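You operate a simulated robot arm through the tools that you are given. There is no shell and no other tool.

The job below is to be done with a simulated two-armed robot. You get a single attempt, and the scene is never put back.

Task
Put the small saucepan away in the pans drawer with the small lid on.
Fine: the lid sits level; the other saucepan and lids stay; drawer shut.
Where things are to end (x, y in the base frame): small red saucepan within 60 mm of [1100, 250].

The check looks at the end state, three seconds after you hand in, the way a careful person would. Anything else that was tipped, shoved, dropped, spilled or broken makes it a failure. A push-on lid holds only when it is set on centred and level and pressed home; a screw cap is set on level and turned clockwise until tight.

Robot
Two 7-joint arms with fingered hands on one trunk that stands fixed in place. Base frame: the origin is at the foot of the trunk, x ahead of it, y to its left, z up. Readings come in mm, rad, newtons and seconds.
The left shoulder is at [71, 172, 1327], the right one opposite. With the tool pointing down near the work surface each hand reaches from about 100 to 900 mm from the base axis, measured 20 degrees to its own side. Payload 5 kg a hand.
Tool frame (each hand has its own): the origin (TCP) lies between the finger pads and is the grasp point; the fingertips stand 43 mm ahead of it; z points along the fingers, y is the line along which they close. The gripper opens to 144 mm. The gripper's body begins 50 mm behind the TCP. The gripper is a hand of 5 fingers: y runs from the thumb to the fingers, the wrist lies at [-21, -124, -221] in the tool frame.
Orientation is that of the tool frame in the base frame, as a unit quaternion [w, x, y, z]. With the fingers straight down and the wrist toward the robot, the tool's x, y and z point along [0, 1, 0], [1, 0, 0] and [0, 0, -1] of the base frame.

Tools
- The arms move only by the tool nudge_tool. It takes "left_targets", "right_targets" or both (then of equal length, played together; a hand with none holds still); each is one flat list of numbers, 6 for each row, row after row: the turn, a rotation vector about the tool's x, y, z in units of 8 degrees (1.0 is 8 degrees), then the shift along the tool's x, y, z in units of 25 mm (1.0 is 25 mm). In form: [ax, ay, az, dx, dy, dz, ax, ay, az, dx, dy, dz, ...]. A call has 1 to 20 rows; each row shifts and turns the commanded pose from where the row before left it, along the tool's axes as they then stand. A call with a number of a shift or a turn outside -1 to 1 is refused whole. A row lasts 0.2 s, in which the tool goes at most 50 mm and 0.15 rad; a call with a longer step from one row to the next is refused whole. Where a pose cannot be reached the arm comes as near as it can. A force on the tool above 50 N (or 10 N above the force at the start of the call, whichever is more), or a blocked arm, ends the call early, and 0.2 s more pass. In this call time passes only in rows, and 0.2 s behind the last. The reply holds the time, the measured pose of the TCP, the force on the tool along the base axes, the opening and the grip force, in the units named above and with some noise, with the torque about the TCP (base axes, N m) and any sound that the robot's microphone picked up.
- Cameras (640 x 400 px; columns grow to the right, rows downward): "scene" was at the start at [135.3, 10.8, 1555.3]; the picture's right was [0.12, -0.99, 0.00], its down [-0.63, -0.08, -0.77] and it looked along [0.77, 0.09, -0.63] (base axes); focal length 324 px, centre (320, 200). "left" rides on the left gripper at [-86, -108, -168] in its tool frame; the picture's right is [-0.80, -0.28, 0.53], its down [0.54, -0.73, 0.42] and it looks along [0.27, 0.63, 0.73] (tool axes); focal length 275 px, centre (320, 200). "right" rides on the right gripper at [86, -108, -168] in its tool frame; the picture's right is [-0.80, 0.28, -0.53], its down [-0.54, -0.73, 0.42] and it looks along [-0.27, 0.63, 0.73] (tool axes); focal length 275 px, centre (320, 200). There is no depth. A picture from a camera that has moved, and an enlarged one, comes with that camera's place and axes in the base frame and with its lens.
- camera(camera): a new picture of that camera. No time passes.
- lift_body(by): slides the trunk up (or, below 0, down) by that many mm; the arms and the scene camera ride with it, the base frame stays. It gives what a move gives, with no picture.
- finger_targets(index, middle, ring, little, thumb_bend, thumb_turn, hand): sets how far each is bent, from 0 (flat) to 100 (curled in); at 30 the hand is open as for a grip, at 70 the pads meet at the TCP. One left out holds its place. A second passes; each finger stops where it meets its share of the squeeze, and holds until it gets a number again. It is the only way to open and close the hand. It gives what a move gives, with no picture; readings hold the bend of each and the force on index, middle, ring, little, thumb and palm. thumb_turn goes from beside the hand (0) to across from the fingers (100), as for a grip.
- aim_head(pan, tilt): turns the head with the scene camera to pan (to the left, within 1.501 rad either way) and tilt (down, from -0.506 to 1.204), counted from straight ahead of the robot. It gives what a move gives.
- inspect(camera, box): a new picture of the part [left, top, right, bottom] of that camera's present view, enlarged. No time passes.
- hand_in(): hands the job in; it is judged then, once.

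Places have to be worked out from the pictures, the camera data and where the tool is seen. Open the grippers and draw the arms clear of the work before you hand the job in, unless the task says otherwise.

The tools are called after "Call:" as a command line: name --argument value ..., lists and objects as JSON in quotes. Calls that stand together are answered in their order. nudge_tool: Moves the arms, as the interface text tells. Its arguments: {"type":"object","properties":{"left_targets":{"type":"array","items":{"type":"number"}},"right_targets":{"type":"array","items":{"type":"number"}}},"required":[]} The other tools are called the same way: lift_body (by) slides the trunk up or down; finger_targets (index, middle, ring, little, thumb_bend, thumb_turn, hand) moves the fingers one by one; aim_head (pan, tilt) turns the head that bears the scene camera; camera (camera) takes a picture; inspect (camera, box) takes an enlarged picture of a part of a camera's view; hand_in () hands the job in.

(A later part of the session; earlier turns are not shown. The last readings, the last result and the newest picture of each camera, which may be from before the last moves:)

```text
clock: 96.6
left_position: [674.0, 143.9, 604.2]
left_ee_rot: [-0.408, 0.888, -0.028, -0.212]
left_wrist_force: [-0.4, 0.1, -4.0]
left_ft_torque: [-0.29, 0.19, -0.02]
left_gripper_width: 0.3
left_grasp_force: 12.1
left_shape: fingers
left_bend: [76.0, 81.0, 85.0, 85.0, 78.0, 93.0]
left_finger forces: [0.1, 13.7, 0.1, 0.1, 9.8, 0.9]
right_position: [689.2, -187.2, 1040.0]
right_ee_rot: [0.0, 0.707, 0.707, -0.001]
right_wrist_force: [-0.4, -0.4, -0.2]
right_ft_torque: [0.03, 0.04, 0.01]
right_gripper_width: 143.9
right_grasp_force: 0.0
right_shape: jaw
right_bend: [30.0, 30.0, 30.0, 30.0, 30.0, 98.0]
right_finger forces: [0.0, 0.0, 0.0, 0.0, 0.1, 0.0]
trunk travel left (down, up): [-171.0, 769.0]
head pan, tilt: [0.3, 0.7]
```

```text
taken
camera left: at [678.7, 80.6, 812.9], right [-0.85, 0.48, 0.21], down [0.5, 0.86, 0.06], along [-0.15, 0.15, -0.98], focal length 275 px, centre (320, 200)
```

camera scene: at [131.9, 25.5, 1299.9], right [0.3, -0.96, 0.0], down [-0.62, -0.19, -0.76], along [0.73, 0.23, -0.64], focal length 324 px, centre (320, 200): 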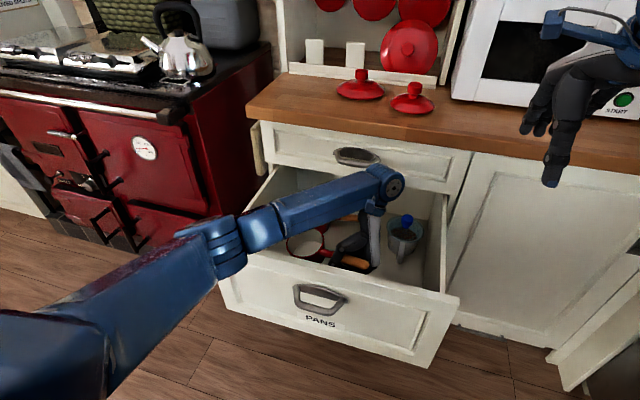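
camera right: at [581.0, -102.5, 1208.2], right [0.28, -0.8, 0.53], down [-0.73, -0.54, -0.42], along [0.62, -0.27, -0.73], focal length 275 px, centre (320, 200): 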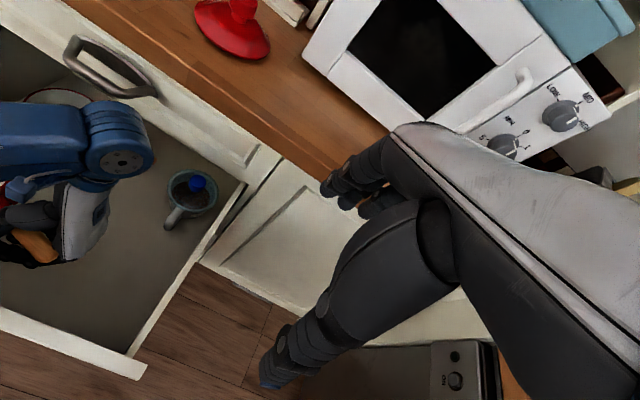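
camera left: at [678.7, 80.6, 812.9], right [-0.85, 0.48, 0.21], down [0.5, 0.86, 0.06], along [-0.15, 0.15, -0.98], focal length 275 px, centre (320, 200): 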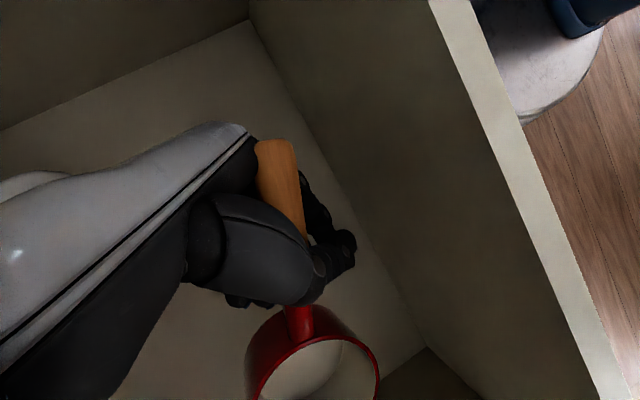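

The trunk readings are normal again and the wrist is clear of the top handle; the pan centre is about (728, 254). I lower 60 mm.

Call:
nudge_tool --left_targets '[0, 0, 0, 0.192, 0.342, 0.278, 0, 0, 0, 0.192, 0.342, 0.278, 0, 0, 0, 0.192, 0.342, 0.278, 0, 0, 0, 0.192, 0.342, 0.278, 0, 0, 0, 0.192, 0.342, 0.278]'

Call:
camera --camera "right"

Call:
camera --camera "scene"

```text
clock: 97.8
left_position: [673.4, 143.3, 544.7]
left_ee_rot: [-0.408, 0.888, -0.028, -0.211]
left_wrist_force: [0.0, -0.6, -3.5]
left_ft_torque: [-0.27, 0.17, 0.01]
left_gripper_width: 0.2
left_grasp_force: 12.2
left_shape: fingers
left_bend: [76.0, 81.0, 85.0, 85.0, 78.0, 93.0]
left_finger forces: [0.0, 13.5, 0.0, 0.1, 9.7, 0.9]
right_position: [689.0, -188.2, 1041.3]
right_ee_rot: [-0.001, 0.706, 0.708, -0.001]
right_wrist_force: [1.1, -0.8, 0.0]
right_ft_torque: [0.0, 0.04, -0.01]
right_gripper_width: 143.8
right_grasp_force: 0.1
right_shape: jaw
right_bend: [30.0, 30.0, 30.0, 30.0, 30.0, 98.0]
right_finger forces: [0.1, 0.1, 0.1, 0.0, 0.1, 0.0]
trunk travel left (down, up): [-171.0, 769.0]
head pan, tilt: [0.3, 0.7]
```

```text
taken
camera right: at [581.2, -102.6, 1208.2], right [0.28, -0.8, 0.53], down [-0.73, -0.54, -0.42], along [0.62, -0.27, -0.73], focal length 275 px, centre (320, 200)
```

right: 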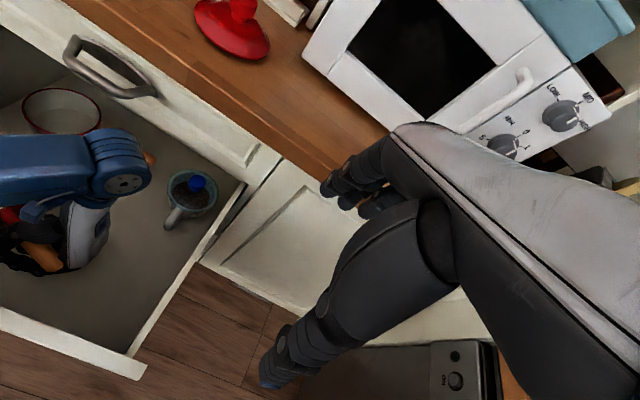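

```text
taken
camera scene: at [132.1, 25.5, 1299.9], right [0.3, -0.96, 0.0], down [-0.62, -0.19, -0.76], along [0.73, 0.23, -0.64], focal length 324 px, centre (320, 200)
```

scene: 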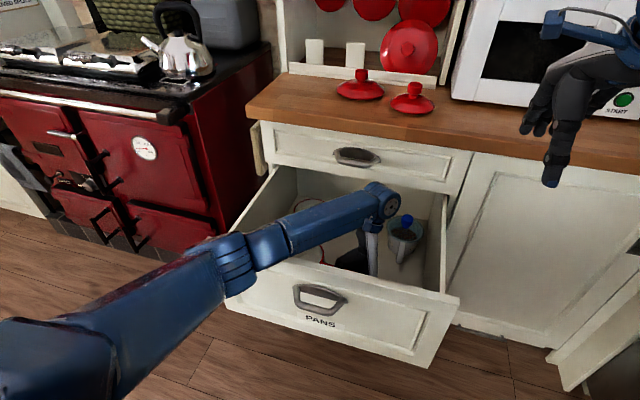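

Clear. I continue in small steps toward the floor.

Call:
nudge_tool --left_targets '[0, 0, 0, 0.08, 0.143, 0.116, 0, 0, 0, 0.08, 0.143, 0.116, 0, 0, 0, 0.08, 0.143, 0.116]'

Call:
nudge_tool --left_targets '[0, 0, 0, 0.08, 0.143, 0.116]'

Call:
nudge_tool --left_targets '[0, 0, 0, 0.08, 0.143, 0.116]'

```text
clock: 98.6
left_position: [672.2, 143.2, 528.5]
left_ee_rot: [-0.407, 0.888, -0.028, -0.212]
left_wrist_force: [-0.6, -0.2, -4.1]
left_ft_torque: [-0.26, 0.14, -0.02]
left_gripper_width: 0.1
left_grasp_force: 12.4
left_shape: fingers
left_bend: [76.0, 81.0, 85.0, 85.0, 78.0, 93.0]
left_finger forces: [0.0, 13.6, 0.1, 0.0, 9.7, 0.9]
right_position: [688.6, -188.1, 1040.3]
right_ee_rot: [-0.001, 0.707, 0.707, -0.001]
right_wrist_force: [-0.3, 0.1, 0.3]
right_ft_torque: [0.02, 0.05, 0.02]
right_gripper_width: 144.0
right_grasp_force: 0.0
right_shape: jaw
right_bend: [30.0, 30.0, 30.0, 30.0, 30.0, 98.0]
right_finger forces: [0.1, 0.0, 0.1, 0.0, 0.0, 0.0]
trunk travel left (down, up): [-171.0, 769.0]
head pan, tilt: [0.3, 0.7]
```

```text
clock: 99.0
left_position: [673.7, 143.1, 523.0]
left_ee_rot: [-0.408, 0.887, -0.026, -0.212]
left_wrist_force: [0.1, -0.6, -4.0]
left_ft_torque: [-0.3, 0.17, 0.01]
left_gripper_width: 0.1
left_grasp_force: 12.2
left_shape: fingers
left_bend: [76.0, 81.0, 85.0, 85.0, 78.0, 93.0]
left_finger forces: [0.0, 13.7, 0.1, 0.1, 9.7, 0.9]
right_position: [688.3, -187.6, 1041.2]
right_ee_rot: [-0.001, 0.707, 0.707, 0.0]
right_wrist_force: [0.1, 0.6, -0.2]
right_ft_torque: [0.02, 0.0, 0.04]
right_gripper_width: 143.9
right_grasp_force: 0.0
right_shape: jaw
right_bend: [30.0, 30.0, 30.0, 30.0, 30.0, 98.0]
right_finger forces: [0.1, 0.0, 0.0, 0.1, 0.1, 0.0]
trunk travel left (down, up): [-171.0, 769.0]
head pan, tilt: [0.3, 0.7]
```

```text
clock: 99.4
left_position: [674.4, 144.5, 520.3]
left_ee_rot: [-0.408, 0.888, -0.027, -0.21]
left_wrist_force: [0.5, 0.4, -3.2]
left_ft_torque: [-0.26, 0.19, 0.0]
left_gripper_width: 0.2
left_grasp_force: 12.5
left_shape: fingers
left_bend: [76.0, 81.0, 85.0, 85.0, 78.0, 93.0]
left_finger forces: [0.1, 13.6, 0.1, 0.0, 9.8, 0.9]
right_position: [689.2, -187.6, 1040.5]
right_ee_rot: [-0.001, 0.707, 0.707, -0.001]
right_wrist_force: [0.7, 0.3, 0.4]
right_ft_torque: [0.02, 0.0, 0.04]
right_gripper_width: 144.2
right_grasp_force: 0.0
right_shape: jaw
right_bend: [30.0, 30.0, 30.0, 30.0, 30.0, 98.0]
right_finger forces: [0.1, 0.1, 0.0, 0.0, 0.0, 0.1]
trunk travel left (down, up): [-171.0, 769.0]
head pan, tilt: [0.3, 0.7]
```

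The last step dropped only 3 mm. I check whether something is touching before going further.

Call:
nudge_tool --left_targets '[0, 0, 0, 0.08, 0.143, 0.116]'

Call:
inspect --camera "scene" --box '[200, 170, 440, 320]'

Call:
inspect --camera "right" --box '[0, 20, 240, 290]'

Call:
camera --camera "left"

```text
clock: 99.8
left_position: [675.4, 144.7, 519.6]
left_ee_rot: [-0.409, 0.888, -0.025, -0.208]
left_wrist_force: [0.7, -0.9, -5.0]
left_ft_torque: [-0.27, 0.14, 0.01]
left_gripper_width: 0.0
left_grasp_force: 11.9
left_shape: fingers
left_bend: [76.0, 81.0, 85.0, 85.0, 78.0, 93.0]
left_finger forces: [0.0, 13.6, 0.0, 0.0, 9.7, 0.9]
right_position: [686.1, -187.0, 1041.9]
right_ee_rot: [0.0, 0.708, 0.707, 0.0]
right_wrist_force: [0.6, 0.3, -0.2]
right_ft_torque: [-0.02, 0.04, 0.0]
right_gripper_width: 143.9
right_grasp_force: 0.0
right_shape: jaw
right_bend: [30.0, 30.0, 30.0, 30.0, 30.0, 98.0]
right_finger forces: [0.0, 0.2, 0.1, 0.1, 0.0, 0.0]
trunk travel left (down, up): [-171.0, 769.0]
head pan, tilt: [0.3, 0.7]
```

```text
2.67 times, centred on (320, 245) of scene
camera zoom: at [130.2, 26.1, 1301.2], right [0.3, -0.96, 0.0], down [-0.61, -0.19, -0.77], along [0.73, 0.23, -0.64], focal length 865 px, centre (320, 80)
```

zoom: 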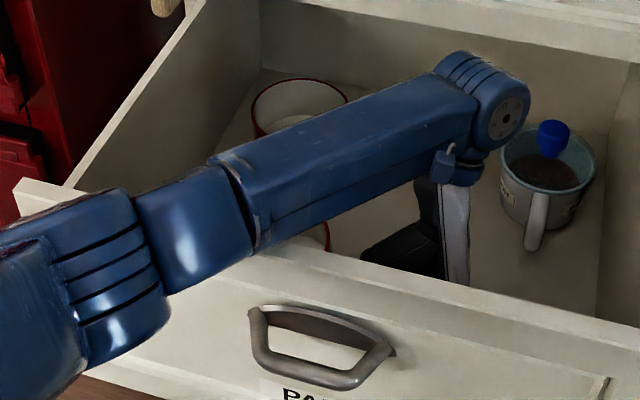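

```text
1.48 times, centred on (120, 155) of right
camera zoom: at [579.5, -101.8, 1210.4], right [0.28, -0.8, 0.53], down [-0.73, -0.54, -0.42], along [0.63, -0.27, -0.73], focal length 408 px, centre (616, 267)
```

zoom: 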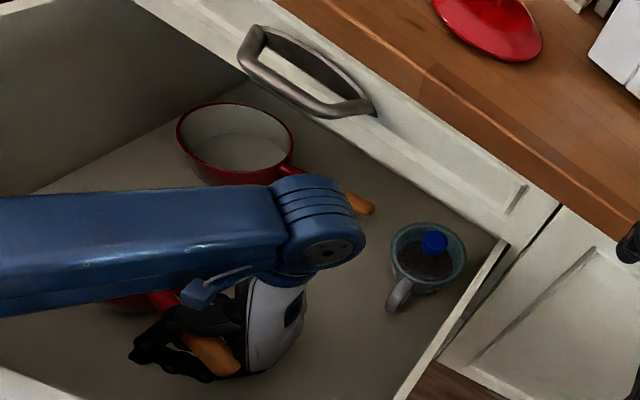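

```text
taken
camera left: at [679.1, 82.8, 728.0], right [-0.85, 0.48, 0.2], down [0.5, 0.86, 0.06], along [-0.15, 0.15, -0.98], focal length 275 px, centre (320, 200)
```

left: 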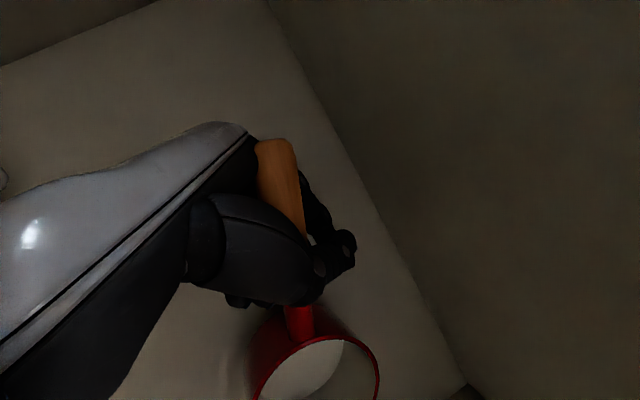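

The forearm is just resting on the drawer front's top edge, and the pan is only about 10–15 mm above the floor. I raise the trunk 55 mm to lift the elbow, then lower the hand the rest of the way.

Call:
lift_body --by 55

Call:
nudge_tool --left_targets '[0, 0, 0, 0.192, 0.342, 0.278, 0, 0, 0, 0.192, 0.342, 0.278, 0, 0, 0, 0.192, 0.342, 0.278, 0, 0, 0, 0.16, 0.286, 0.232]'

Call:
inspect --camera "scene" --box '[200, 170, 440, 320]'

```text
clock: 100.8
left_position: [671.7, 143.8, 567.0]
left_ee_rot: [-0.407, 0.888, -0.028, -0.211]
left_wrist_force: [0.5, -0.3, -4.1]
left_ft_torque: [-0.27, 0.21, 0.01]
left_gripper_width: 0.3
left_grasp_force: 12.4
left_shape: fingers
left_bend: [76.0, 81.0, 85.0, 85.0, 78.0, 93.0]
left_finger forces: [0.0, 13.6, 0.0, 0.0, 9.6, 0.9]
right_position: [689.6, -188.9, 1094.1]
right_ee_rot: [-0.001, 0.707, 0.707, -0.002]
right_wrist_force: [0.7, 0.8, -0.8]
right_ft_torque: [0.02, 0.0, 0.01]
right_gripper_width: 143.9
right_grasp_force: 0.1
right_shape: jaw
right_bend: [30.0, 30.0, 30.0, 30.0, 30.0, 98.0]
right_finger forces: [0.0, 0.2, 0.1, 0.0, 0.0, 0.0]
trunk travel left (down, up): [-226.0, 714.0]
head pan, tilt: [0.3, 0.7]
```

```text
clock: 101.8
left_position: [673.0, 142.9, 521.4]
left_ee_rot: [-0.408, 0.888, -0.028, -0.211]
left_wrist_force: [-0.8, 0.2, -4.2]
left_ft_torque: [-0.24, 0.15, -0.01]
left_gripper_width: 0.0
left_grasp_force: 11.5
left_shape: fingers
left_bend: [76.0, 81.0, 85.0, 85.0, 78.0, 93.0]
left_finger forces: [0.0, 13.4, 0.0, 0.0, 9.4, 0.9]
right_position: [688.9, -189.2, 1095.2]
right_ee_rot: [0.0, 0.707, 0.707, -0.001]
right_wrist_force: [0.2, 0.1, -0.7]
right_ft_torque: [0.02, -0.01, 0.02]
right_gripper_width: 143.7
right_grasp_force: 0.0
right_shape: jaw
right_bend: [30.0, 30.0, 30.0, 30.0, 30.0, 98.0]
right_finger forces: [0.1, 0.0, 0.0, 0.0, 0.0, 0.0]
trunk travel left (down, up): [-226.0, 714.0]
head pan, tilt: [0.3, 0.7]
```

```text
2.67 times, centred on (320, 245) of scene
camera zoom: at [132.1, 25.5, 1354.9], right [0.3, -0.96, 0.0], down [-0.62, -0.19, -0.76], along [0.73, 0.23, -0.64], focal length 865 px, centre (320, 80)
```

zoom: 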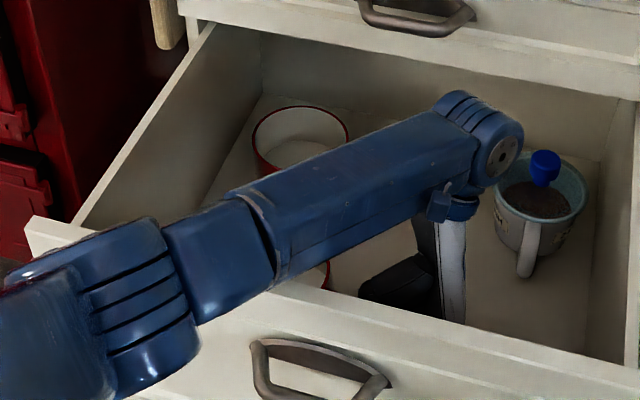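

No arm contact now at the same height. I go down in small steps until the pan's weight comes off the wrist.

Call:
nudge_tool --left_targets '[0, 0, 0, 0.08, 0.143, 0.116]'

Call:
nudge_tool --left_targets '[0, 0, 0, 0.08, 0.143, 0.116]'

Call:
nudge_tool --left_targets '[0, 0, 0, 0.064, 0.114, 0.093]'

```text
clock: 102.2
left_position: [672.3, 143.9, 516.0]
left_ee_rot: [-0.408, 0.888, -0.028, -0.212]
left_wrist_force: [-0.8, -0.6, -4.4]
left_ft_torque: [-0.3, 0.17, 0.01]
left_gripper_width: 0.0
left_grasp_force: 12.3
left_shape: fingers
left_bend: [76.0, 81.0, 85.0, 85.0, 78.0, 93.0]
left_finger forces: [0.0, 13.5, 0.0, 0.0, 9.5, 1.0]
right_position: [689.2, -188.0, 1094.7]
right_ee_rot: [0.0, 0.707, 0.707, -0.001]
right_wrist_force: [0.4, 0.9, -0.2]
right_ft_torque: [-0.02, 0.02, 0.0]
right_gripper_width: 143.9
right_grasp_force: 0.1
right_shape: jaw
right_bend: [30.0, 30.0, 30.0, 30.0, 30.0, 98.0]
right_finger forces: [0.0, 0.1, 0.0, 0.0, 0.1, 0.1]
trunk travel left (down, up): [-226.0, 714.0]
head pan, tilt: [0.3, 0.7]
```

```text
clock: 102.6
left_position: [673.1, 144.8, 511.5]
left_ee_rot: [-0.407, 0.888, -0.028, -0.211]
left_wrist_force: [0.1, 0.8, -3.5]
left_ft_torque: [-0.27, 0.18, -0.01]
left_gripper_width: 0.1
left_grasp_force: 11.9
left_shape: fingers
left_bend: [76.0, 81.0, 85.0, 85.0, 78.0, 93.0]
left_finger forces: [0.1, 13.5, 0.1, 0.1, 9.5, 0.8]
right_position: [688.9, -189.1, 1095.1]
right_ee_rot: [-0.001, 0.707, 0.707, -0.001]
right_wrist_force: [0.9, 0.5, 0.1]
right_ft_torque: [-0.01, 0.01, 0.01]
right_gripper_width: 144.3
right_grasp_force: 0.0
right_shape: jaw
right_bend: [30.0, 30.0, 30.0, 30.0, 30.0, 98.0]
right_finger forces: [0.0, 0.1, 0.0, 0.0, 0.1, 0.0]
trunk travel left (down, up): [-226.0, 714.0]
head pan, tilt: [0.3, 0.7]
```

```text
clock: 103.0
left_position: [672.9, 143.9, 508.8]
left_ee_rot: [-0.408, 0.888, -0.027, -0.211]
left_wrist_force: [-0.1, -0.3, -2.6]
left_ft_torque: [-0.18, 0.16, 0.0]
left_gripper_width: 0.2
left_grasp_force: 12.1
left_shape: fingers
left_bend: [76.0, 81.0, 85.0, 85.0, 78.0, 93.0]
left_finger forces: [0.0, 12.6, 0.0, 0.0, 9.7, 1.4]
right_position: [688.6, -187.6, 1094.2]
right_ee_rot: [-0.001, 0.707, 0.707, -0.001]
right_wrist_force: [0.5, 0.3, -0.5]
right_ft_torque: [-0.02, -0.01, -0.02]
right_gripper_width: 144.1
right_grasp_force: 0.1
right_shape: jaw
right_bend: [30.0, 30.0, 30.0, 30.0, 30.0, 98.0]
right_finger forces: [0.0, 0.0, 0.1, 0.0, 0.1, 0.1]
trunk travel left (down, up): [-226.0, 714.0]
head pan, tilt: [0.3, 0.7]
```

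The pan has touched the floor (load down to 2.6 N). I lower the handle side a little more so the pan settles flat.

Call:
nudge_tool --left_targets '[0, 0, 0, 0.08, 0.143, 0.116]'

Call:
nudge_tool --left_targets '[0, 0, 0, 0.08, 0.143, 0.116]'

Call:
camera --camera "left"

```text
clock: 103.4
left_position: [672.1, 144.2, 504.6]
left_ee_rot: [-0.408, 0.888, -0.027, -0.211]
left_wrist_force: [-0.9, -1.4, -0.9]
left_ft_torque: [0.08, 0.14, 0.08]
left_gripper_width: 0.4
left_grasp_force: 11.7
left_shape: fingers
left_bend: [76.0, 81.0, 85.0, 85.0, 78.0, 93.0]
left_finger forces: [0.0, 10.8, 0.1, 0.0, 10.0, 2.7]
right_position: [688.4, -188.4, 1095.9]
right_ee_rot: [-0.001, 0.707, 0.707, 0.0]
right_wrist_force: [0.2, -0.2, -0.4]
right_ft_torque: [0.03, 0.0, -0.01]
right_gripper_width: 143.7
right_grasp_force: 0.0
right_shape: jaw
right_bend: [30.0, 30.0, 30.0, 30.0, 30.0, 98.0]
right_finger forces: [0.1, 0.0, 0.0, 0.0, 0.0, 0.0]
trunk travel left (down, up): [-226.0, 714.0]
head pan, tilt: [0.3, 0.7]
```

```text
clock: 103.8
left_position: [673.2, 143.7, 498.8]
left_ee_rot: [-0.408, 0.888, -0.027, -0.211]
left_wrist_force: [-0.1, -0.9, -1.2]
left_ft_torque: [0.19, 0.15, 0.09]
left_gripper_width: 0.0
left_grasp_force: 12.0
left_shape: fingers
left_bend: [76.0, 81.0, 85.0, 85.0, 79.0, 93.0]
left_finger forces: [0.1, 9.9, 0.0, 0.0, 10.5, 3.0]
right_position: [688.8, -188.7, 1094.8]
right_ee_rot: [-0.001, 0.707, 0.707, -0.001]
right_wrist_force: [0.3, 0.4, -0.1]
right_ft_torque: [0.02, 0.03, -0.03]
right_gripper_width: 143.6
right_grasp_force: 0.1
right_shape: jaw
right_bend: [30.0, 30.0, 30.0, 30.0, 30.0, 98.0]
right_finger forces: [0.0, 0.0, 0.0, 0.1, 0.0, 0.0]
trunk travel left (down, up): [-226.0, 714.0]
head pan, tilt: [0.3, 0.7]
```

```text
taken
camera left: at [677.8, 81.1, 707.8], right [-0.85, 0.48, 0.21], down [0.5, 0.86, 0.06], along [-0.15, 0.15, -0.98], focal length 275 px, centre (320, 200)
```

left: 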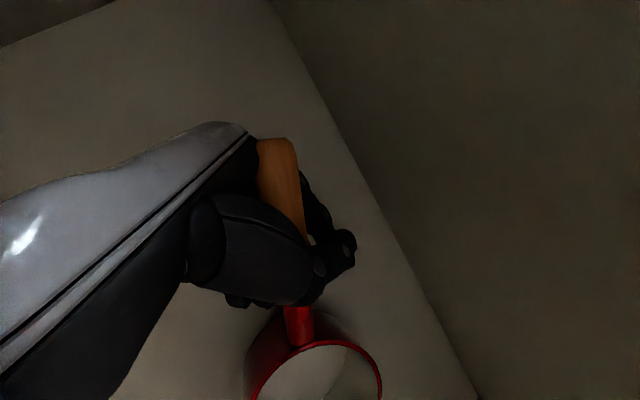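

The load is almost off and the pan is nearly flat; the fingers are under the handle and the thumb is above. I open the thumb wide and the fingers moderately, keeping them off the floor.

Call:
finger_targets --hand "left" --index 54 --middle 56 --ring 56 --little 56 --thumb_bend 35

Call:
camera --camera "left"

Call:
inspect --camera "right" --box '[0, 100, 240, 290]'

```text
clock: 104.8
left_position: [673.8, 144.8, 500.4]
left_ee_rot: [-0.408, 0.888, -0.026, -0.209]
left_wrist_force: [10.8, 9.9, 35.8]
left_ft_torque: [0.37, -1.49, 0.31]
left_gripper_width: 97.9
left_grasp_force: 17.9
left_shape: fingers
left_bend: [54.0, 61.0, 64.0, 61.0, 35.0, 97.0]
left_finger forces: [0.0, 10.5, 16.3, 9.5, 0.0, 0.0]
right_position: [685.4, -188.1, 1096.6]
right_ee_rot: [0.0, 0.707, 0.707, 0.0]
right_wrist_force: [0.3, 1.5, 0.2]
right_ft_torque: [0.02, -0.01, 0.01]
right_gripper_width: 144.2
right_grasp_force: 0.0
right_shape: jaw
right_bend: [30.0, 30.0, 30.0, 30.0, 30.0, 98.0]
right_finger forces: [0.1, 0.0, 0.0, 0.1, 0.0, 0.0]
trunk travel left (down, up): [-226.0, 714.0]
head pan, tilt: [0.3, 0.7]
```

```text
taken
camera left: at [677.3, 81.5, 710.8], right [-0.85, 0.48, 0.21], down [0.5, 0.86, 0.06], along [-0.15, 0.16, -0.98], focal length 275 px, centre (320, 200)
```

left: 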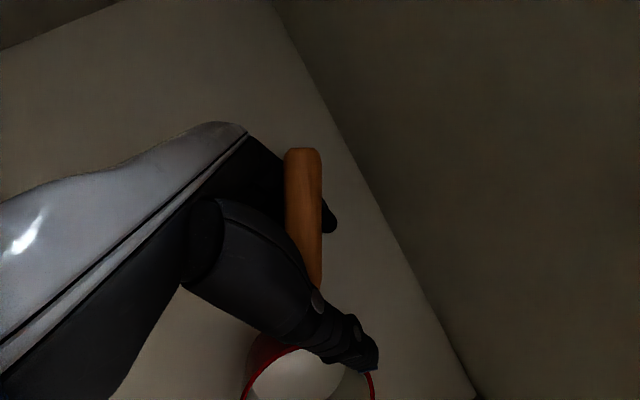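

```text
2.11 times, centred on (120, 195) of right
camera zoom: at [578.2, -102.7, 1265.0], right [0.28, -0.8, 0.53], down [-0.73, -0.54, -0.42], along [0.63, -0.27, -0.73], focal length 580 px, centre (741, 210)
```

zoom: 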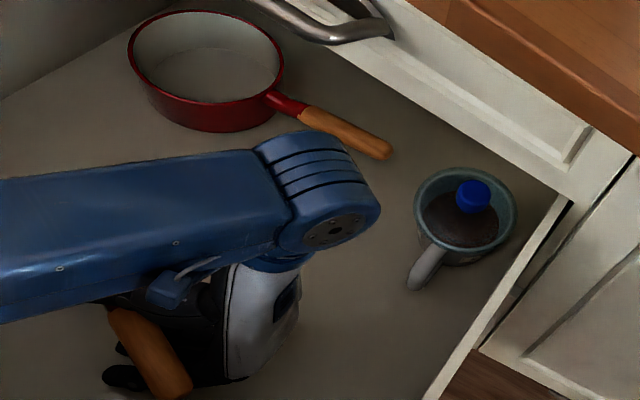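

The opened fingers are pressing on the drawer floor (36 N). I curl them slightly to take that load off, then slide the hand out along its finger direction.

Call:
finger_targets --hand "left" --index 60 --middle 63 --ring 66 --little 64

Call:
inspect --camera "left" --box '[160, 120, 440, 400]'

```text
clock: 105.8
left_position: [672.4, 145.2, 497.8]
left_ee_rot: [-0.408, 0.888, -0.027, -0.211]
left_wrist_force: [-2.5, -1.2, 9.2]
left_ft_torque: [-0.15, 0.02, -0.03]
left_gripper_width: 87.6
left_grasp_force: 4.7
left_shape: fingers
left_bend: [60.0, 64.0, 68.0, 64.0, 35.0, 97.0]
left_finger forces: [0.1, 4.1, 4.7, 0.2, 0.1, 0.0]
right_position: [688.4, -188.0, 1095.9]
right_ee_rot: [0.0, 0.708, 0.707, -0.001]
right_wrist_force: [-0.4, 0.6, -0.3]
right_ft_torque: [0.02, -0.02, -0.02]
right_gripper_width: 143.9
right_grasp_force: 0.0
right_shape: jaw
right_bend: [30.0, 30.0, 30.0, 30.0, 30.0, 98.0]
right_finger forces: [0.0, 0.0, 0.0, 0.0, 0.0, 0.0]
trunk travel left (down, up): [-226.0, 714.0]
head pan, tilt: [0.3, 0.7]
```

```text
1.43 times, centred on (300, 260) of left
camera zoom: at [677.0, 81.6, 707.8], right [-0.85, 0.48, 0.21], down [0.5, 0.86, 0.06], along [-0.15, 0.15, -0.98], focal length 393 px, centre (349, 114)
```

zoom: 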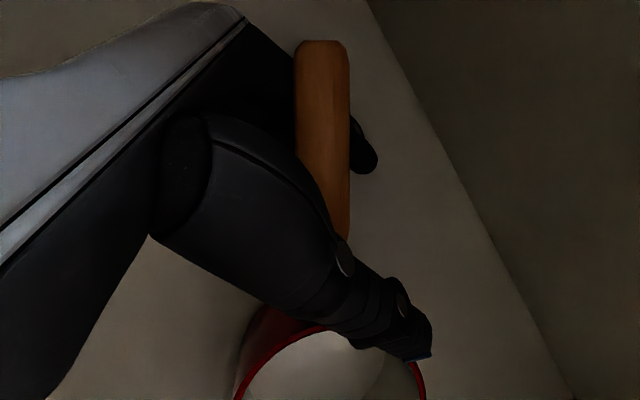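

The load is down to about 9 N. I start withdrawing along the finger direction in small steps, checking that the pan stays put.

Call:
nudge_tool --left_targets '[0, 0, 0, 0, 0, -0.4, 0, 0, 0, 0, 0, -0.4]'

Call:
inspect --camera "left" --box '[160, 120, 440, 400]'

Call:
inspect --camera "right" --box '[0, 100, 240, 290]'

```text
clock: 106.4
left_position: [679.2, 129.5, 509.8]
left_ee_rot: [-0.408, 0.888, -0.027, -0.211]
left_wrist_force: [0.3, -0.3, -0.2]
left_ft_torque: [-0.03, -0.05, -0.04]
left_gripper_width: 87.4
left_grasp_force: 0.1
left_shape: fingers
left_bend: [60.0, 63.0, 66.0, 64.0, 35.0, 97.0]
left_finger forces: [0.0, 0.0, 0.0, 0.0, 0.0, 0.0]
right_position: [689.7, -188.7, 1095.4]
right_ee_rot: [0.0, 0.708, 0.707, -0.001]
right_wrist_force: [-1.1, -0.1, -0.5]
right_ft_torque: [0.02, 0.0, 0.0]
right_gripper_width: 143.7
right_grasp_force: 0.1
right_shape: jaw
right_bend: [30.0, 30.0, 30.0, 30.0, 30.0, 98.0]
right_finger forces: [0.0, 0.0, 0.0, 0.1, 0.0, 0.1]
trunk travel left (down, up): [-226.0, 714.0]
head pan, tilt: [0.3, 0.7]
```

```text
1.43 times, centred on (300, 260) of left
camera zoom: at [684.6, 67.0, 718.7], right [-0.85, 0.48, 0.21], down [0.5, 0.86, 0.06], along [-0.15, 0.15, -0.98], focal length 393 px, centre (349, 114)
```

zoom: 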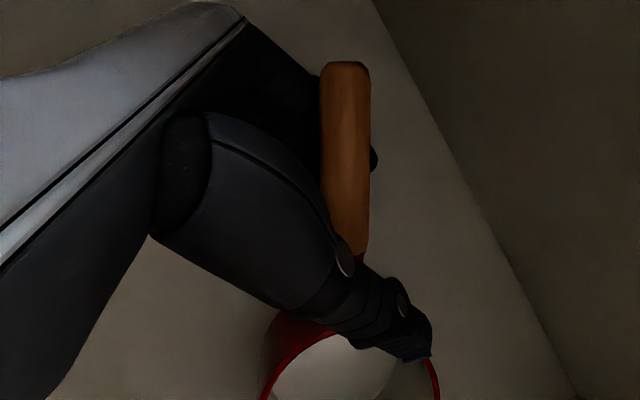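

```text
2.11 times, centred on (120, 195) of right
camera zoom: at [580.5, -102.7, 1263.5], right [0.28, -0.8, 0.53], down [-0.73, -0.54, -0.42], along [0.63, -0.27, -0.73], focal length 580 px, centre (741, 210)
```

zoom: 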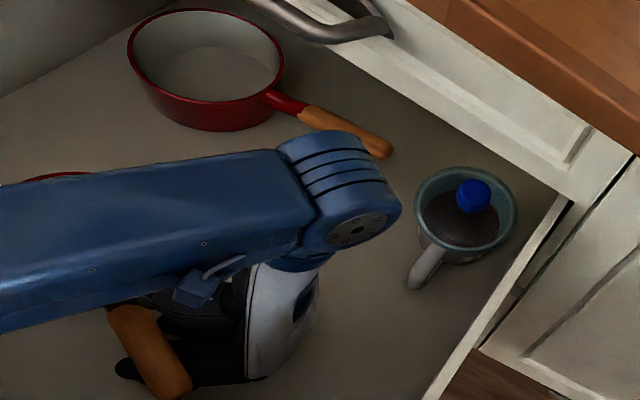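

The hand is free (0 N) and the pan stayed where it was. I withdraw further along the same line.

Call:
nudge_tool --left_targets '[0, 0, 0, 0, 0, -0.5, 0, 0, 0, 0, 0, -0.5, 0, 0, 0, 0, 0, -0.5, 0, 0, 0, 0, 0, -0.5, 0, 0, 0, 0, 0, -0.5]'

Call:
camera --camera "left"

Call:
camera --camera "right"

Call:
camera --camera "scene"

```text
clock: 107.6
left_position: [701.8, 82.4, 546.3]
left_ee_rot: [-0.409, 0.887, -0.027, -0.211]
left_wrist_force: [0.4, -0.1, -0.8]
left_ft_torque: [-0.03, 0.03, -0.02]
left_gripper_width: 87.5
left_grasp_force: 0.0
left_shape: fingers
left_bend: [60.0, 63.0, 66.0, 64.0, 35.0, 97.0]
left_finger forces: [0.0, 0.0, 0.0, 0.0, 0.0, 0.1]
right_position: [687.9, -188.5, 1095.8]
right_ee_rot: [-0.001, 0.707, 0.707, -0.001]
right_wrist_force: [-0.3, 0.0, 0.2]
right_ft_torque: [0.0, -0.04, 0.0]
right_gripper_width: 143.8
right_grasp_force: 0.0
right_shape: jaw
right_bend: [30.0, 30.0, 30.0, 30.0, 30.0, 98.0]
right_finger forces: [0.0, 0.0, 0.1, 0.1, 0.0, 0.1]
trunk travel left (down, up): [-226.0, 714.0]
head pan, tilt: [0.3, 0.7]
```

```text
taken
camera left: at [706.9, 20.0, 754.8], right [-0.85, 0.48, 0.21], down [0.5, 0.86, 0.06], along [-0.15, 0.15, -0.98], focal length 275 px, centre (320, 200)
```

left: 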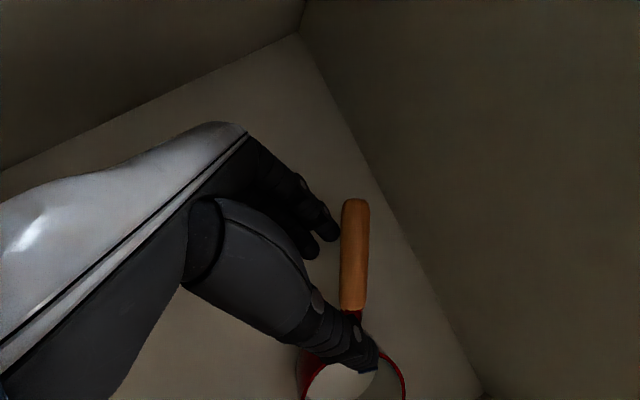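

```text
taken
camera right: at [580.4, -103.2, 1263.5], right [0.28, -0.8, 0.53], down [-0.73, -0.54, -0.42], along [0.63, -0.27, -0.73], focal length 275 px, centre (320, 200)
```

right: 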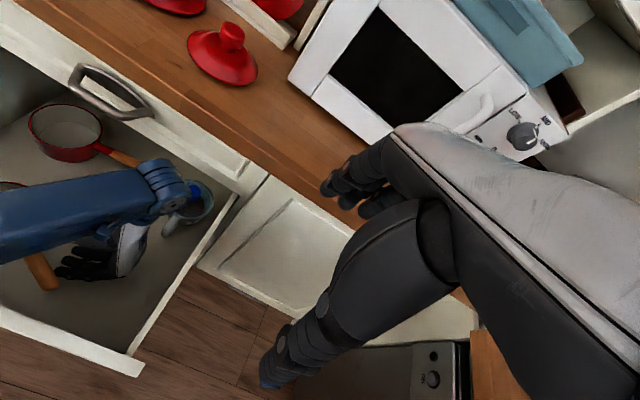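

```text
taken
camera scene: at [131.3, 24.9, 1355.0], right [0.3, -0.96, 0.0], down [-0.62, -0.19, -0.76], along [0.73, 0.23, -0.64], focal length 324 px, centre (320, 200)
```

scene: 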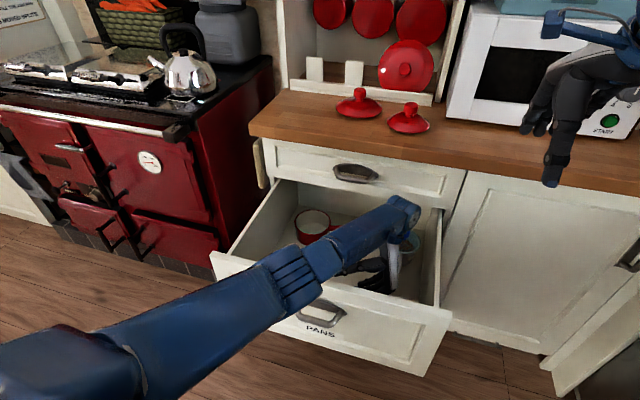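

The fingers are clear of the handle. I raise the hand straight up out of the drawer.

Call:
nudge_tool --left_targets '[0, 0, 0, -0.508, -0.687, -0.537, 0, 0, 0, -0.508, -0.687, -0.537, 0, 0, 0, -0.508, -0.687, -0.537, 0, 0, 0, -0.508, -0.687, -0.537, 0, 0, 0, -0.508, -0.687, -0.537, 0, 0, 0, -0.508, -0.687, -0.537, 0, 0, 0, -0.508, -0.687, -0.537, 0, 0, 0, -0.508, -0.687, -0.537, 0, 0, 0, -0.508, -0.687, -0.537, 0, 0, 0, -0.508, -0.687, -0.537, 0, 0, 0, -0.508, -0.687, -0.537, 0, 0, 0, -0.508, -0.687, -0.537]'

Call:
camera --camera "left"

Call:
camera --camera "right"

Call:
camera --camera "scene"

```text
clock: 110.2
left_position: [667.1, 82.3, 849.1]
left_ee_rot: [-0.409, 0.888, -0.027, -0.211]
left_wrist_force: [-0.8, -0.8, -0.3]
left_ft_torque: [0.0, -0.04, -0.03]
left_gripper_width: 87.2
left_grasp_force: 0.0
left_shape: fingers
left_bend: [60.0, 63.0, 66.0, 64.0, 35.0, 97.0]
left_finger forces: [0.0, 0.0, 0.0, 0.0, 0.1, 0.1]
right_position: [686.7, -188.9, 1096.5]
right_ee_rot: [0.0, 0.707, 0.707, -0.001]
right_wrist_force: [-0.6, 0.9, -0.8]
right_ft_torque: [-0.02, -0.02, -0.04]
right_gripper_width: 144.0
right_grasp_force: 0.1
right_shape: jaw
right_bend: [30.0, 30.0, 30.0, 30.0, 30.0, 98.0]
right_finger forces: [0.1, 0.0, 0.0, 0.0, 0.1, 0.1]
trunk travel left (down, up): [-226.0, 714.0]
head pan, tilt: [0.3, 0.7]
```

```text
taken
camera left: at [671.0, 19.3, 1057.5], right [-0.85, 0.48, 0.21], down [0.5, 0.86, 0.06], along [-0.15, 0.15, -0.98], focal length 275 px, centre (320, 200)
```

left: 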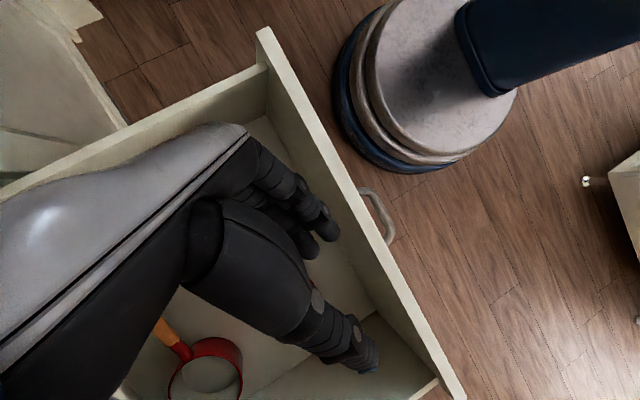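

```text
taken
camera right: at [579.9, -102.8, 1263.8], right [0.28, -0.8, 0.53], down [-0.73, -0.54, -0.42], along [0.63, -0.27, -0.73], focal length 275 px, centre (320, 200)
```

right: 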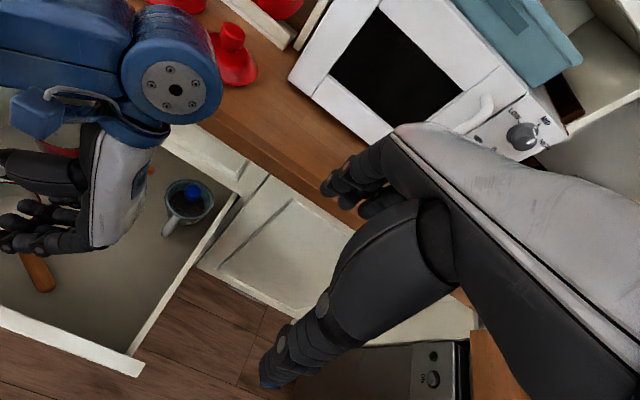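

```text
taken
camera scene: at [130.7, 25.4, 1355.0], right [0.3, -0.96, 0.0], down [-0.62, -0.19, -0.77], along [0.73, 0.23, -0.64], focal length 324 px, centre (320, 200)
```

scene: 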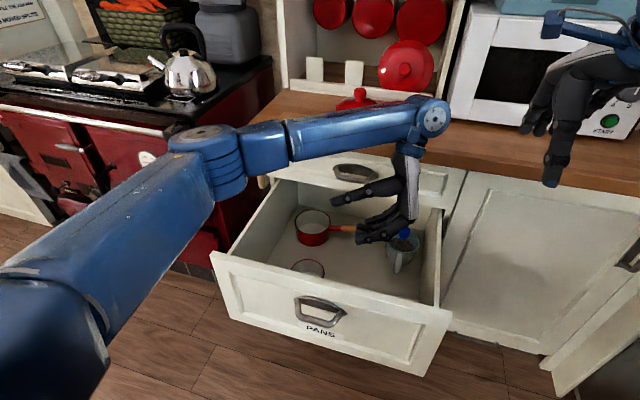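

The small pan stands in the drawer. Next comes the lid: I raise the trunk, then turn the left hand back to its normal fingers-down orientation well clear of everything.

Call:
lift_body --by 150

Call:
nudge_tool --left_targets '[-0.518, -0.165, -0.7645, 0, 0, 0, -0.518, -0.165, -0.7645, 0, 0, 0, -0.518, -0.165, -0.7645, 0, 0, 0, -0.518, -0.165, -0.7645, 0, 0, 0, -0.518, -0.165, -0.7645, 0, 0, 0, -0.518, -0.165, -0.7645, 0, 0, 0, -0.518, -0.165, -0.7645, 0, 0, 0, -0.518, -0.165, -0.7645, 0, 0, 0, -0.518, -0.165, -0.7645, 0, 0, 0, -0.518, -0.165, -0.7645, 0, 0, 0, -0.518, -0.165, -0.7645, 0, 0, 0, -0.518, -0.165, -0.7645, 0, 0, 0, -0.518, -0.165, -0.7645, 0, 0, 0, -0.518, -0.165, -0.7645, 0, 0, 0]'

Call:
camera --camera "scene"

Call:
camera --camera "left"

Call:
camera --camera "right"

```text
clock: 112.0
left_position: [667.2, 81.3, 997.3]
left_ee_rot: [-0.408, 0.888, -0.027, -0.211]
left_wrist_force: [0.0, 0.5, -0.6]
left_ft_torque: [0.03, 0.01, 0.0]
left_gripper_width: 87.5
left_grasp_force: 0.0
left_shape: fingers
left_bend: [60.0, 63.0, 66.0, 64.0, 35.0, 97.0]
left_finger forces: [0.0, 0.0, 0.1, 0.1, 0.1, 0.1]
right_position: [688.8, -188.5, 1245.7]
right_ee_rot: [-0.002, 0.707, 0.707, -0.002]
right_wrist_force: [-0.3, -0.1, 0.3]
right_ft_torque: [-0.01, 0.01, 0.02]
right_gripper_width: 143.7
right_grasp_force: 0.1
right_shape: jaw
right_bend: [30.0, 30.0, 30.0, 30.0, 30.0, 98.0]
right_finger forces: [0.1, 0.0, 0.0, 0.0, 0.0, 0.0]
trunk travel left (down, up): [-376.0, 564.0]
head pan, tilt: [0.3, 0.7]
```

```text
clock: 115.0
left_position: [667.7, 82.9, 998.6]
left_ee_rot: [0.001, 0.706, 0.708, 0.001]
left_wrist_force: [0.7, 0.2, 0.0]
left_ft_torque: [-0.02, 0.02, -0.03]
left_gripper_width: 87.5
left_grasp_force: 0.0
left_shape: fingers
left_bend: [60.0, 63.0, 66.0, 64.0, 35.0, 97.0]
left_finger forces: [0.0, 0.1, 0.0, 0.1, 0.0, 0.0]
right_position: [686.8, -188.0, 1246.2]
right_ee_rot: [0.0, 0.707, 0.707, -0.001]
right_wrist_force: [-0.9, -0.9, -0.4]
right_ft_torque: [0.01, 0.03, 0.01]
right_gripper_width: 144.1
right_grasp_force: 0.0
right_shape: jaw
right_bend: [30.0, 30.0, 30.0, 30.0, 30.0, 98.0]
right_finger forces: [0.0, 0.1, 0.0, 0.1, 0.0, 0.0]
trunk travel left (down, up): [-376.0, 564.0]
head pan, tilt: [0.3, 0.7]
```

```text
taken
camera scene: at [131.2, 25.4, 1505.0], right [0.3, -0.96, 0.0], down [-0.62, -0.19, -0.76], along [0.73, 0.23, -0.64], focal length 324 px, centre (320, 200)
```

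scene: 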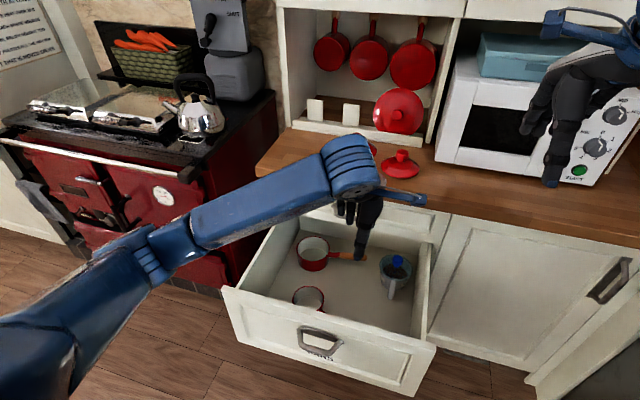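

```text
taken
camera left: at [558.4, -4.8, 1166.6], right [-0.28, -0.8, -0.53], down [-0.73, 0.54, -0.42], along [0.63, 0.27, -0.73], focal length 275 px, centre (320, 200)
```

left: 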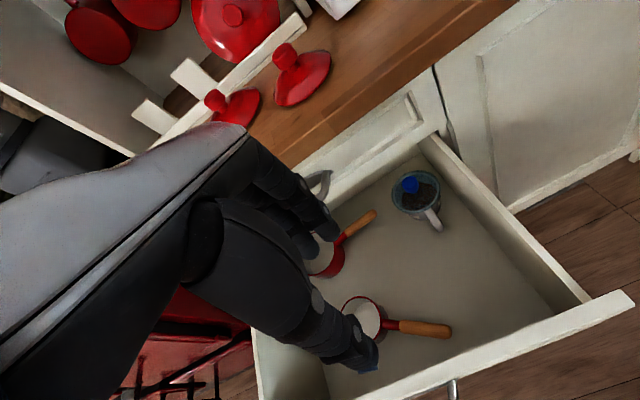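

```text
taken
camera right: at [580.4, -102.7, 1413.7], right [0.28, -0.8, 0.53], down [-0.73, -0.54, -0.42], along [0.63, -0.27, -0.73], focal length 275 px, centre (320, 200)
```

right: 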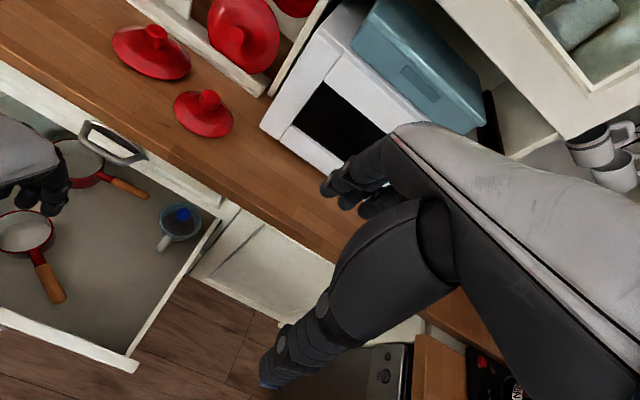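

The small pan stands flat with its centre at about (742, 250) while the drawer is open, which is right on target once closed. Now I measure the small lid precisely.

Call:
inspect --camera "left" --box '[200, 0, 440, 150]'

Call:
inspect --camera "right" --box '[100, 10, 260, 150]'

Call:
inspect --camera "scene" --box '[350, 80, 450, 200]'

```text
2.67 times, centred on (320, 75) of left
camera zoom: at [558.4, -4.8, 1166.6], right [-0.28, -0.8, -0.53], down [-0.73, 0.54, -0.42], along [0.63, 0.27, -0.73], focal length 734 px, centre (320, 533)
```

zoom: 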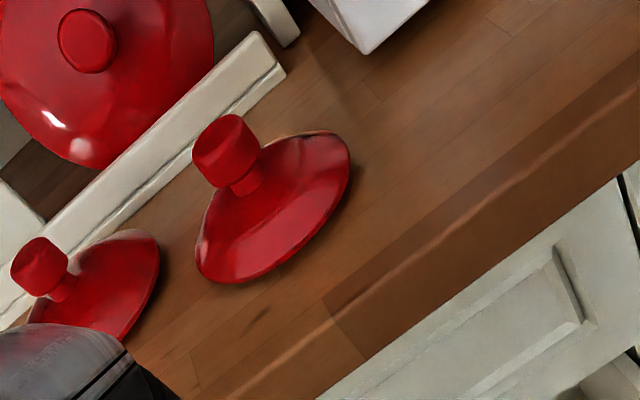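

```text
2.86 times, centred on (180, 80) of right
camera zoom: at [580.4, -102.7, 1413.7], right [0.28, -0.8, 0.53], down [-0.73, -0.54, -0.42], along [0.63, -0.27, -0.73], focal length 786 px, centre (720, 543)
```

zoom: 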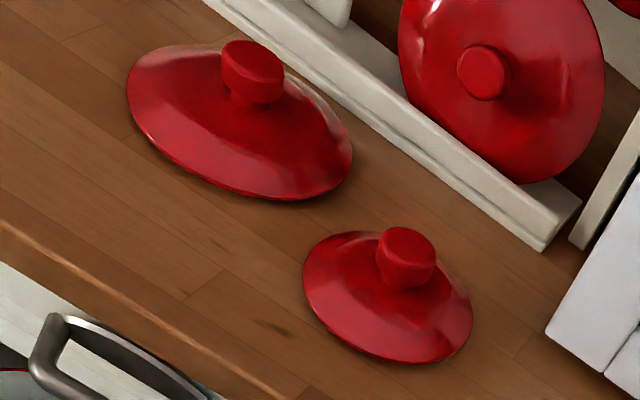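

```text
3.33 times, centred on (400, 140) of scene
camera zoom: at [131.2, 25.4, 1505.0], right [0.3, -0.96, 0.0], down [-0.62, -0.19, -0.76], along [0.73, 0.23, -0.64], focal length 1081 px, centre (53, 400)
```

zoom: 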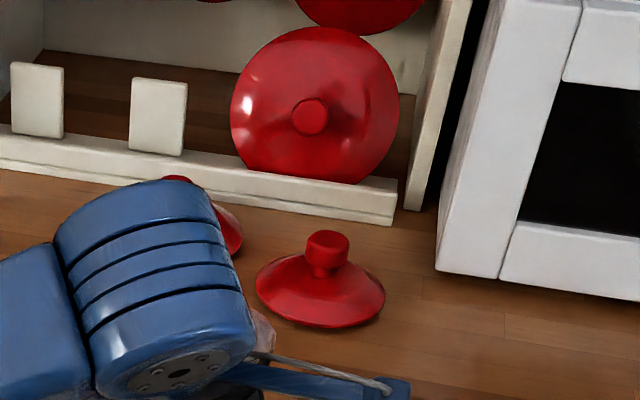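

The knob's top centre is at about (1019, 35, 978), about 40 mm across. I pre-shape the left hand and test whether it can reach above the knob pointing straight down, at a safe height.

Call:
finger_targets --hand "left" --index 45 --middle 48 --ring 48 --little 45 --thumb_bend 48

Call:
nudge_tool --left_targets '[0, 0, 0, -0.13, 0.94, -0.27, 0, 0, 0, -0.13, 0.94, -0.27, 0, 0, 0, -0.13, 0.94, -0.27, 0, 0, 0, -0.13, 0.94, -0.27, 0, 0, 0, -0.13, 0.94, -0.27, 0, 0, 0, -0.13, 0.94, -0.27, 0, 0, 0, -0.13, 0.94, -0.27, 0, 0, 0, -0.13, 0.94, -0.27, 0, 0, 0, -0.13, 0.94, -0.27, 0, 0, 0, -0.13, 0.94, -0.27, 0, 0, 0, -0.13, 0.94, -0.27, 0, 0, 0, -0.13, 0.94, -0.27, 0, 0, 0, -0.13, 0.94, -0.27, 0, 0, 0, -0.13, 0.94, -0.27, 0, 0, 0, -0.13, 0.94, -0.27]'

Call:
camera --camera "scene"

Call:
camera --camera "left"

Call:
camera --camera "right"

```text
clock: 116.0
left_position: [666.2, 82.6, 997.4]
left_ee_rot: [0.0, 0.706, 0.708, 0.0]
left_wrist_force: [0.0, -0.2, -0.4]
left_ft_torque: [0.03, -0.02, -0.01]
left_gripper_width: 91.1
left_grasp_force: 0.2
left_shape: fingers
left_bend: [45.0, 48.0, 48.0, 45.0, 48.0, 97.0]
left_finger forces: [0.0, 0.1, 0.1, 0.0, 0.0, 0.1]
right_position: [688.3, -188.4, 1245.6]
right_ee_rot: [-0.001, 0.707, 0.707, -0.001]
right_wrist_force: [-0.5, 0.9, -0.2]
right_ft_torque: [0.01, 0.0, 0.04]
right_gripper_width: 143.9
right_grasp_force: 0.0
right_shape: jaw
right_bend: [30.0, 30.0, 30.0, 30.0, 30.0, 98.0]
right_finger forces: [0.0, 0.0, 0.1, 0.0, 0.0, 0.0]
trunk travel left (down, up): [-376.0, 564.0]
head pan, tilt: [0.3, 0.7]
```

```text
clock: 119.2
left_position: [1020.5, 35.5, 1097.8]
left_ee_rot: [-0.001, 0.708, 0.707, 0.0]
left_wrist_force: [-0.3, 0.8, 0.4]
left_ft_torque: [-0.02, 0.03, -0.01]
left_gripper_width: 91.6
left_grasp_force: 0.1
left_shape: fingers
left_bend: [45.0, 48.0, 48.0, 45.0, 48.0, 97.0]
left_finger forces: [0.1, 0.1, 0.0, 0.0, 0.0, 0.0]
right_position: [689.0, -188.8, 1245.2]
right_ee_rot: [-0.001, 0.707, 0.707, -0.001]
right_wrist_force: [0.1, 0.1, 0.9]
right_ft_torque: [0.06, 0.01, 0.01]
right_gripper_width: 143.9
right_grasp_force: 0.1
right_shape: jaw
right_bend: [30.0, 30.0, 30.0, 30.0, 30.0, 98.0]
right_finger forces: [0.0, 0.1, 0.0, 0.0, 0.0, 0.1]
trunk travel left (down, up): [-376.0, 564.0]
head pan, tilt: [0.3, 0.7]
```

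```text
taken
camera scene: at [131.9, 24.7, 1504.9], right [0.3, -0.96, 0.0], down [-0.62, -0.19, -0.76], along [0.73, 0.23, -0.64], focal length 324 px, centre (320, 200)
```

scene: 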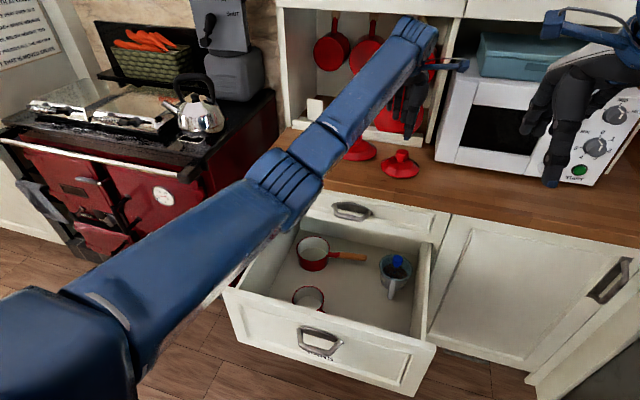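

```text
taken
camera left: at [911.8, -53.0, 1266.6], right [-0.28, -0.8, -0.53], down [-0.73, 0.54, -0.42], along [0.63, 0.27, -0.73], focal length 275 px, centre (320, 200)
```

left: 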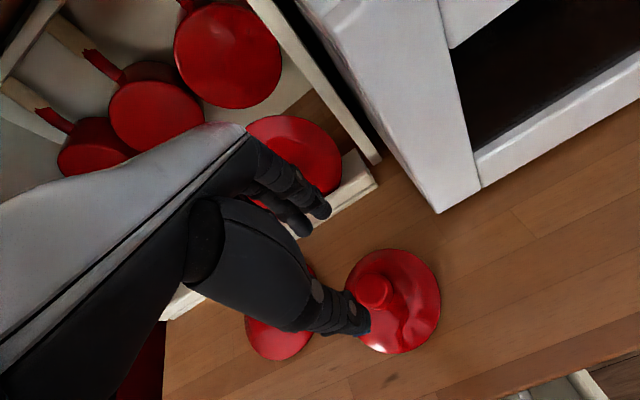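

```text
taken
camera right: at [581.0, -103.3, 1413.2], right [0.28, -0.8, 0.53], down [-0.73, -0.54, -0.42], along [0.62, -0.27, -0.73], focal length 275 px, centre (320, 200)
```

right: 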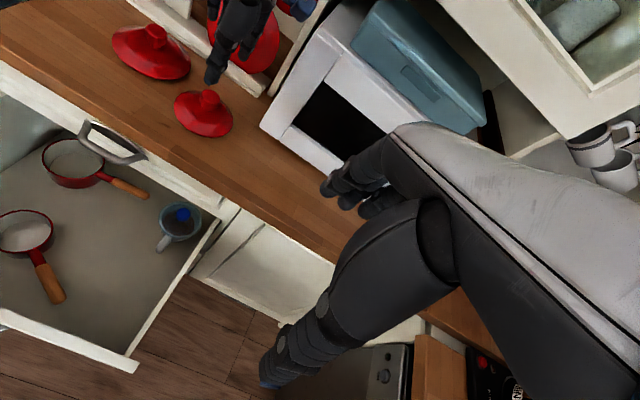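

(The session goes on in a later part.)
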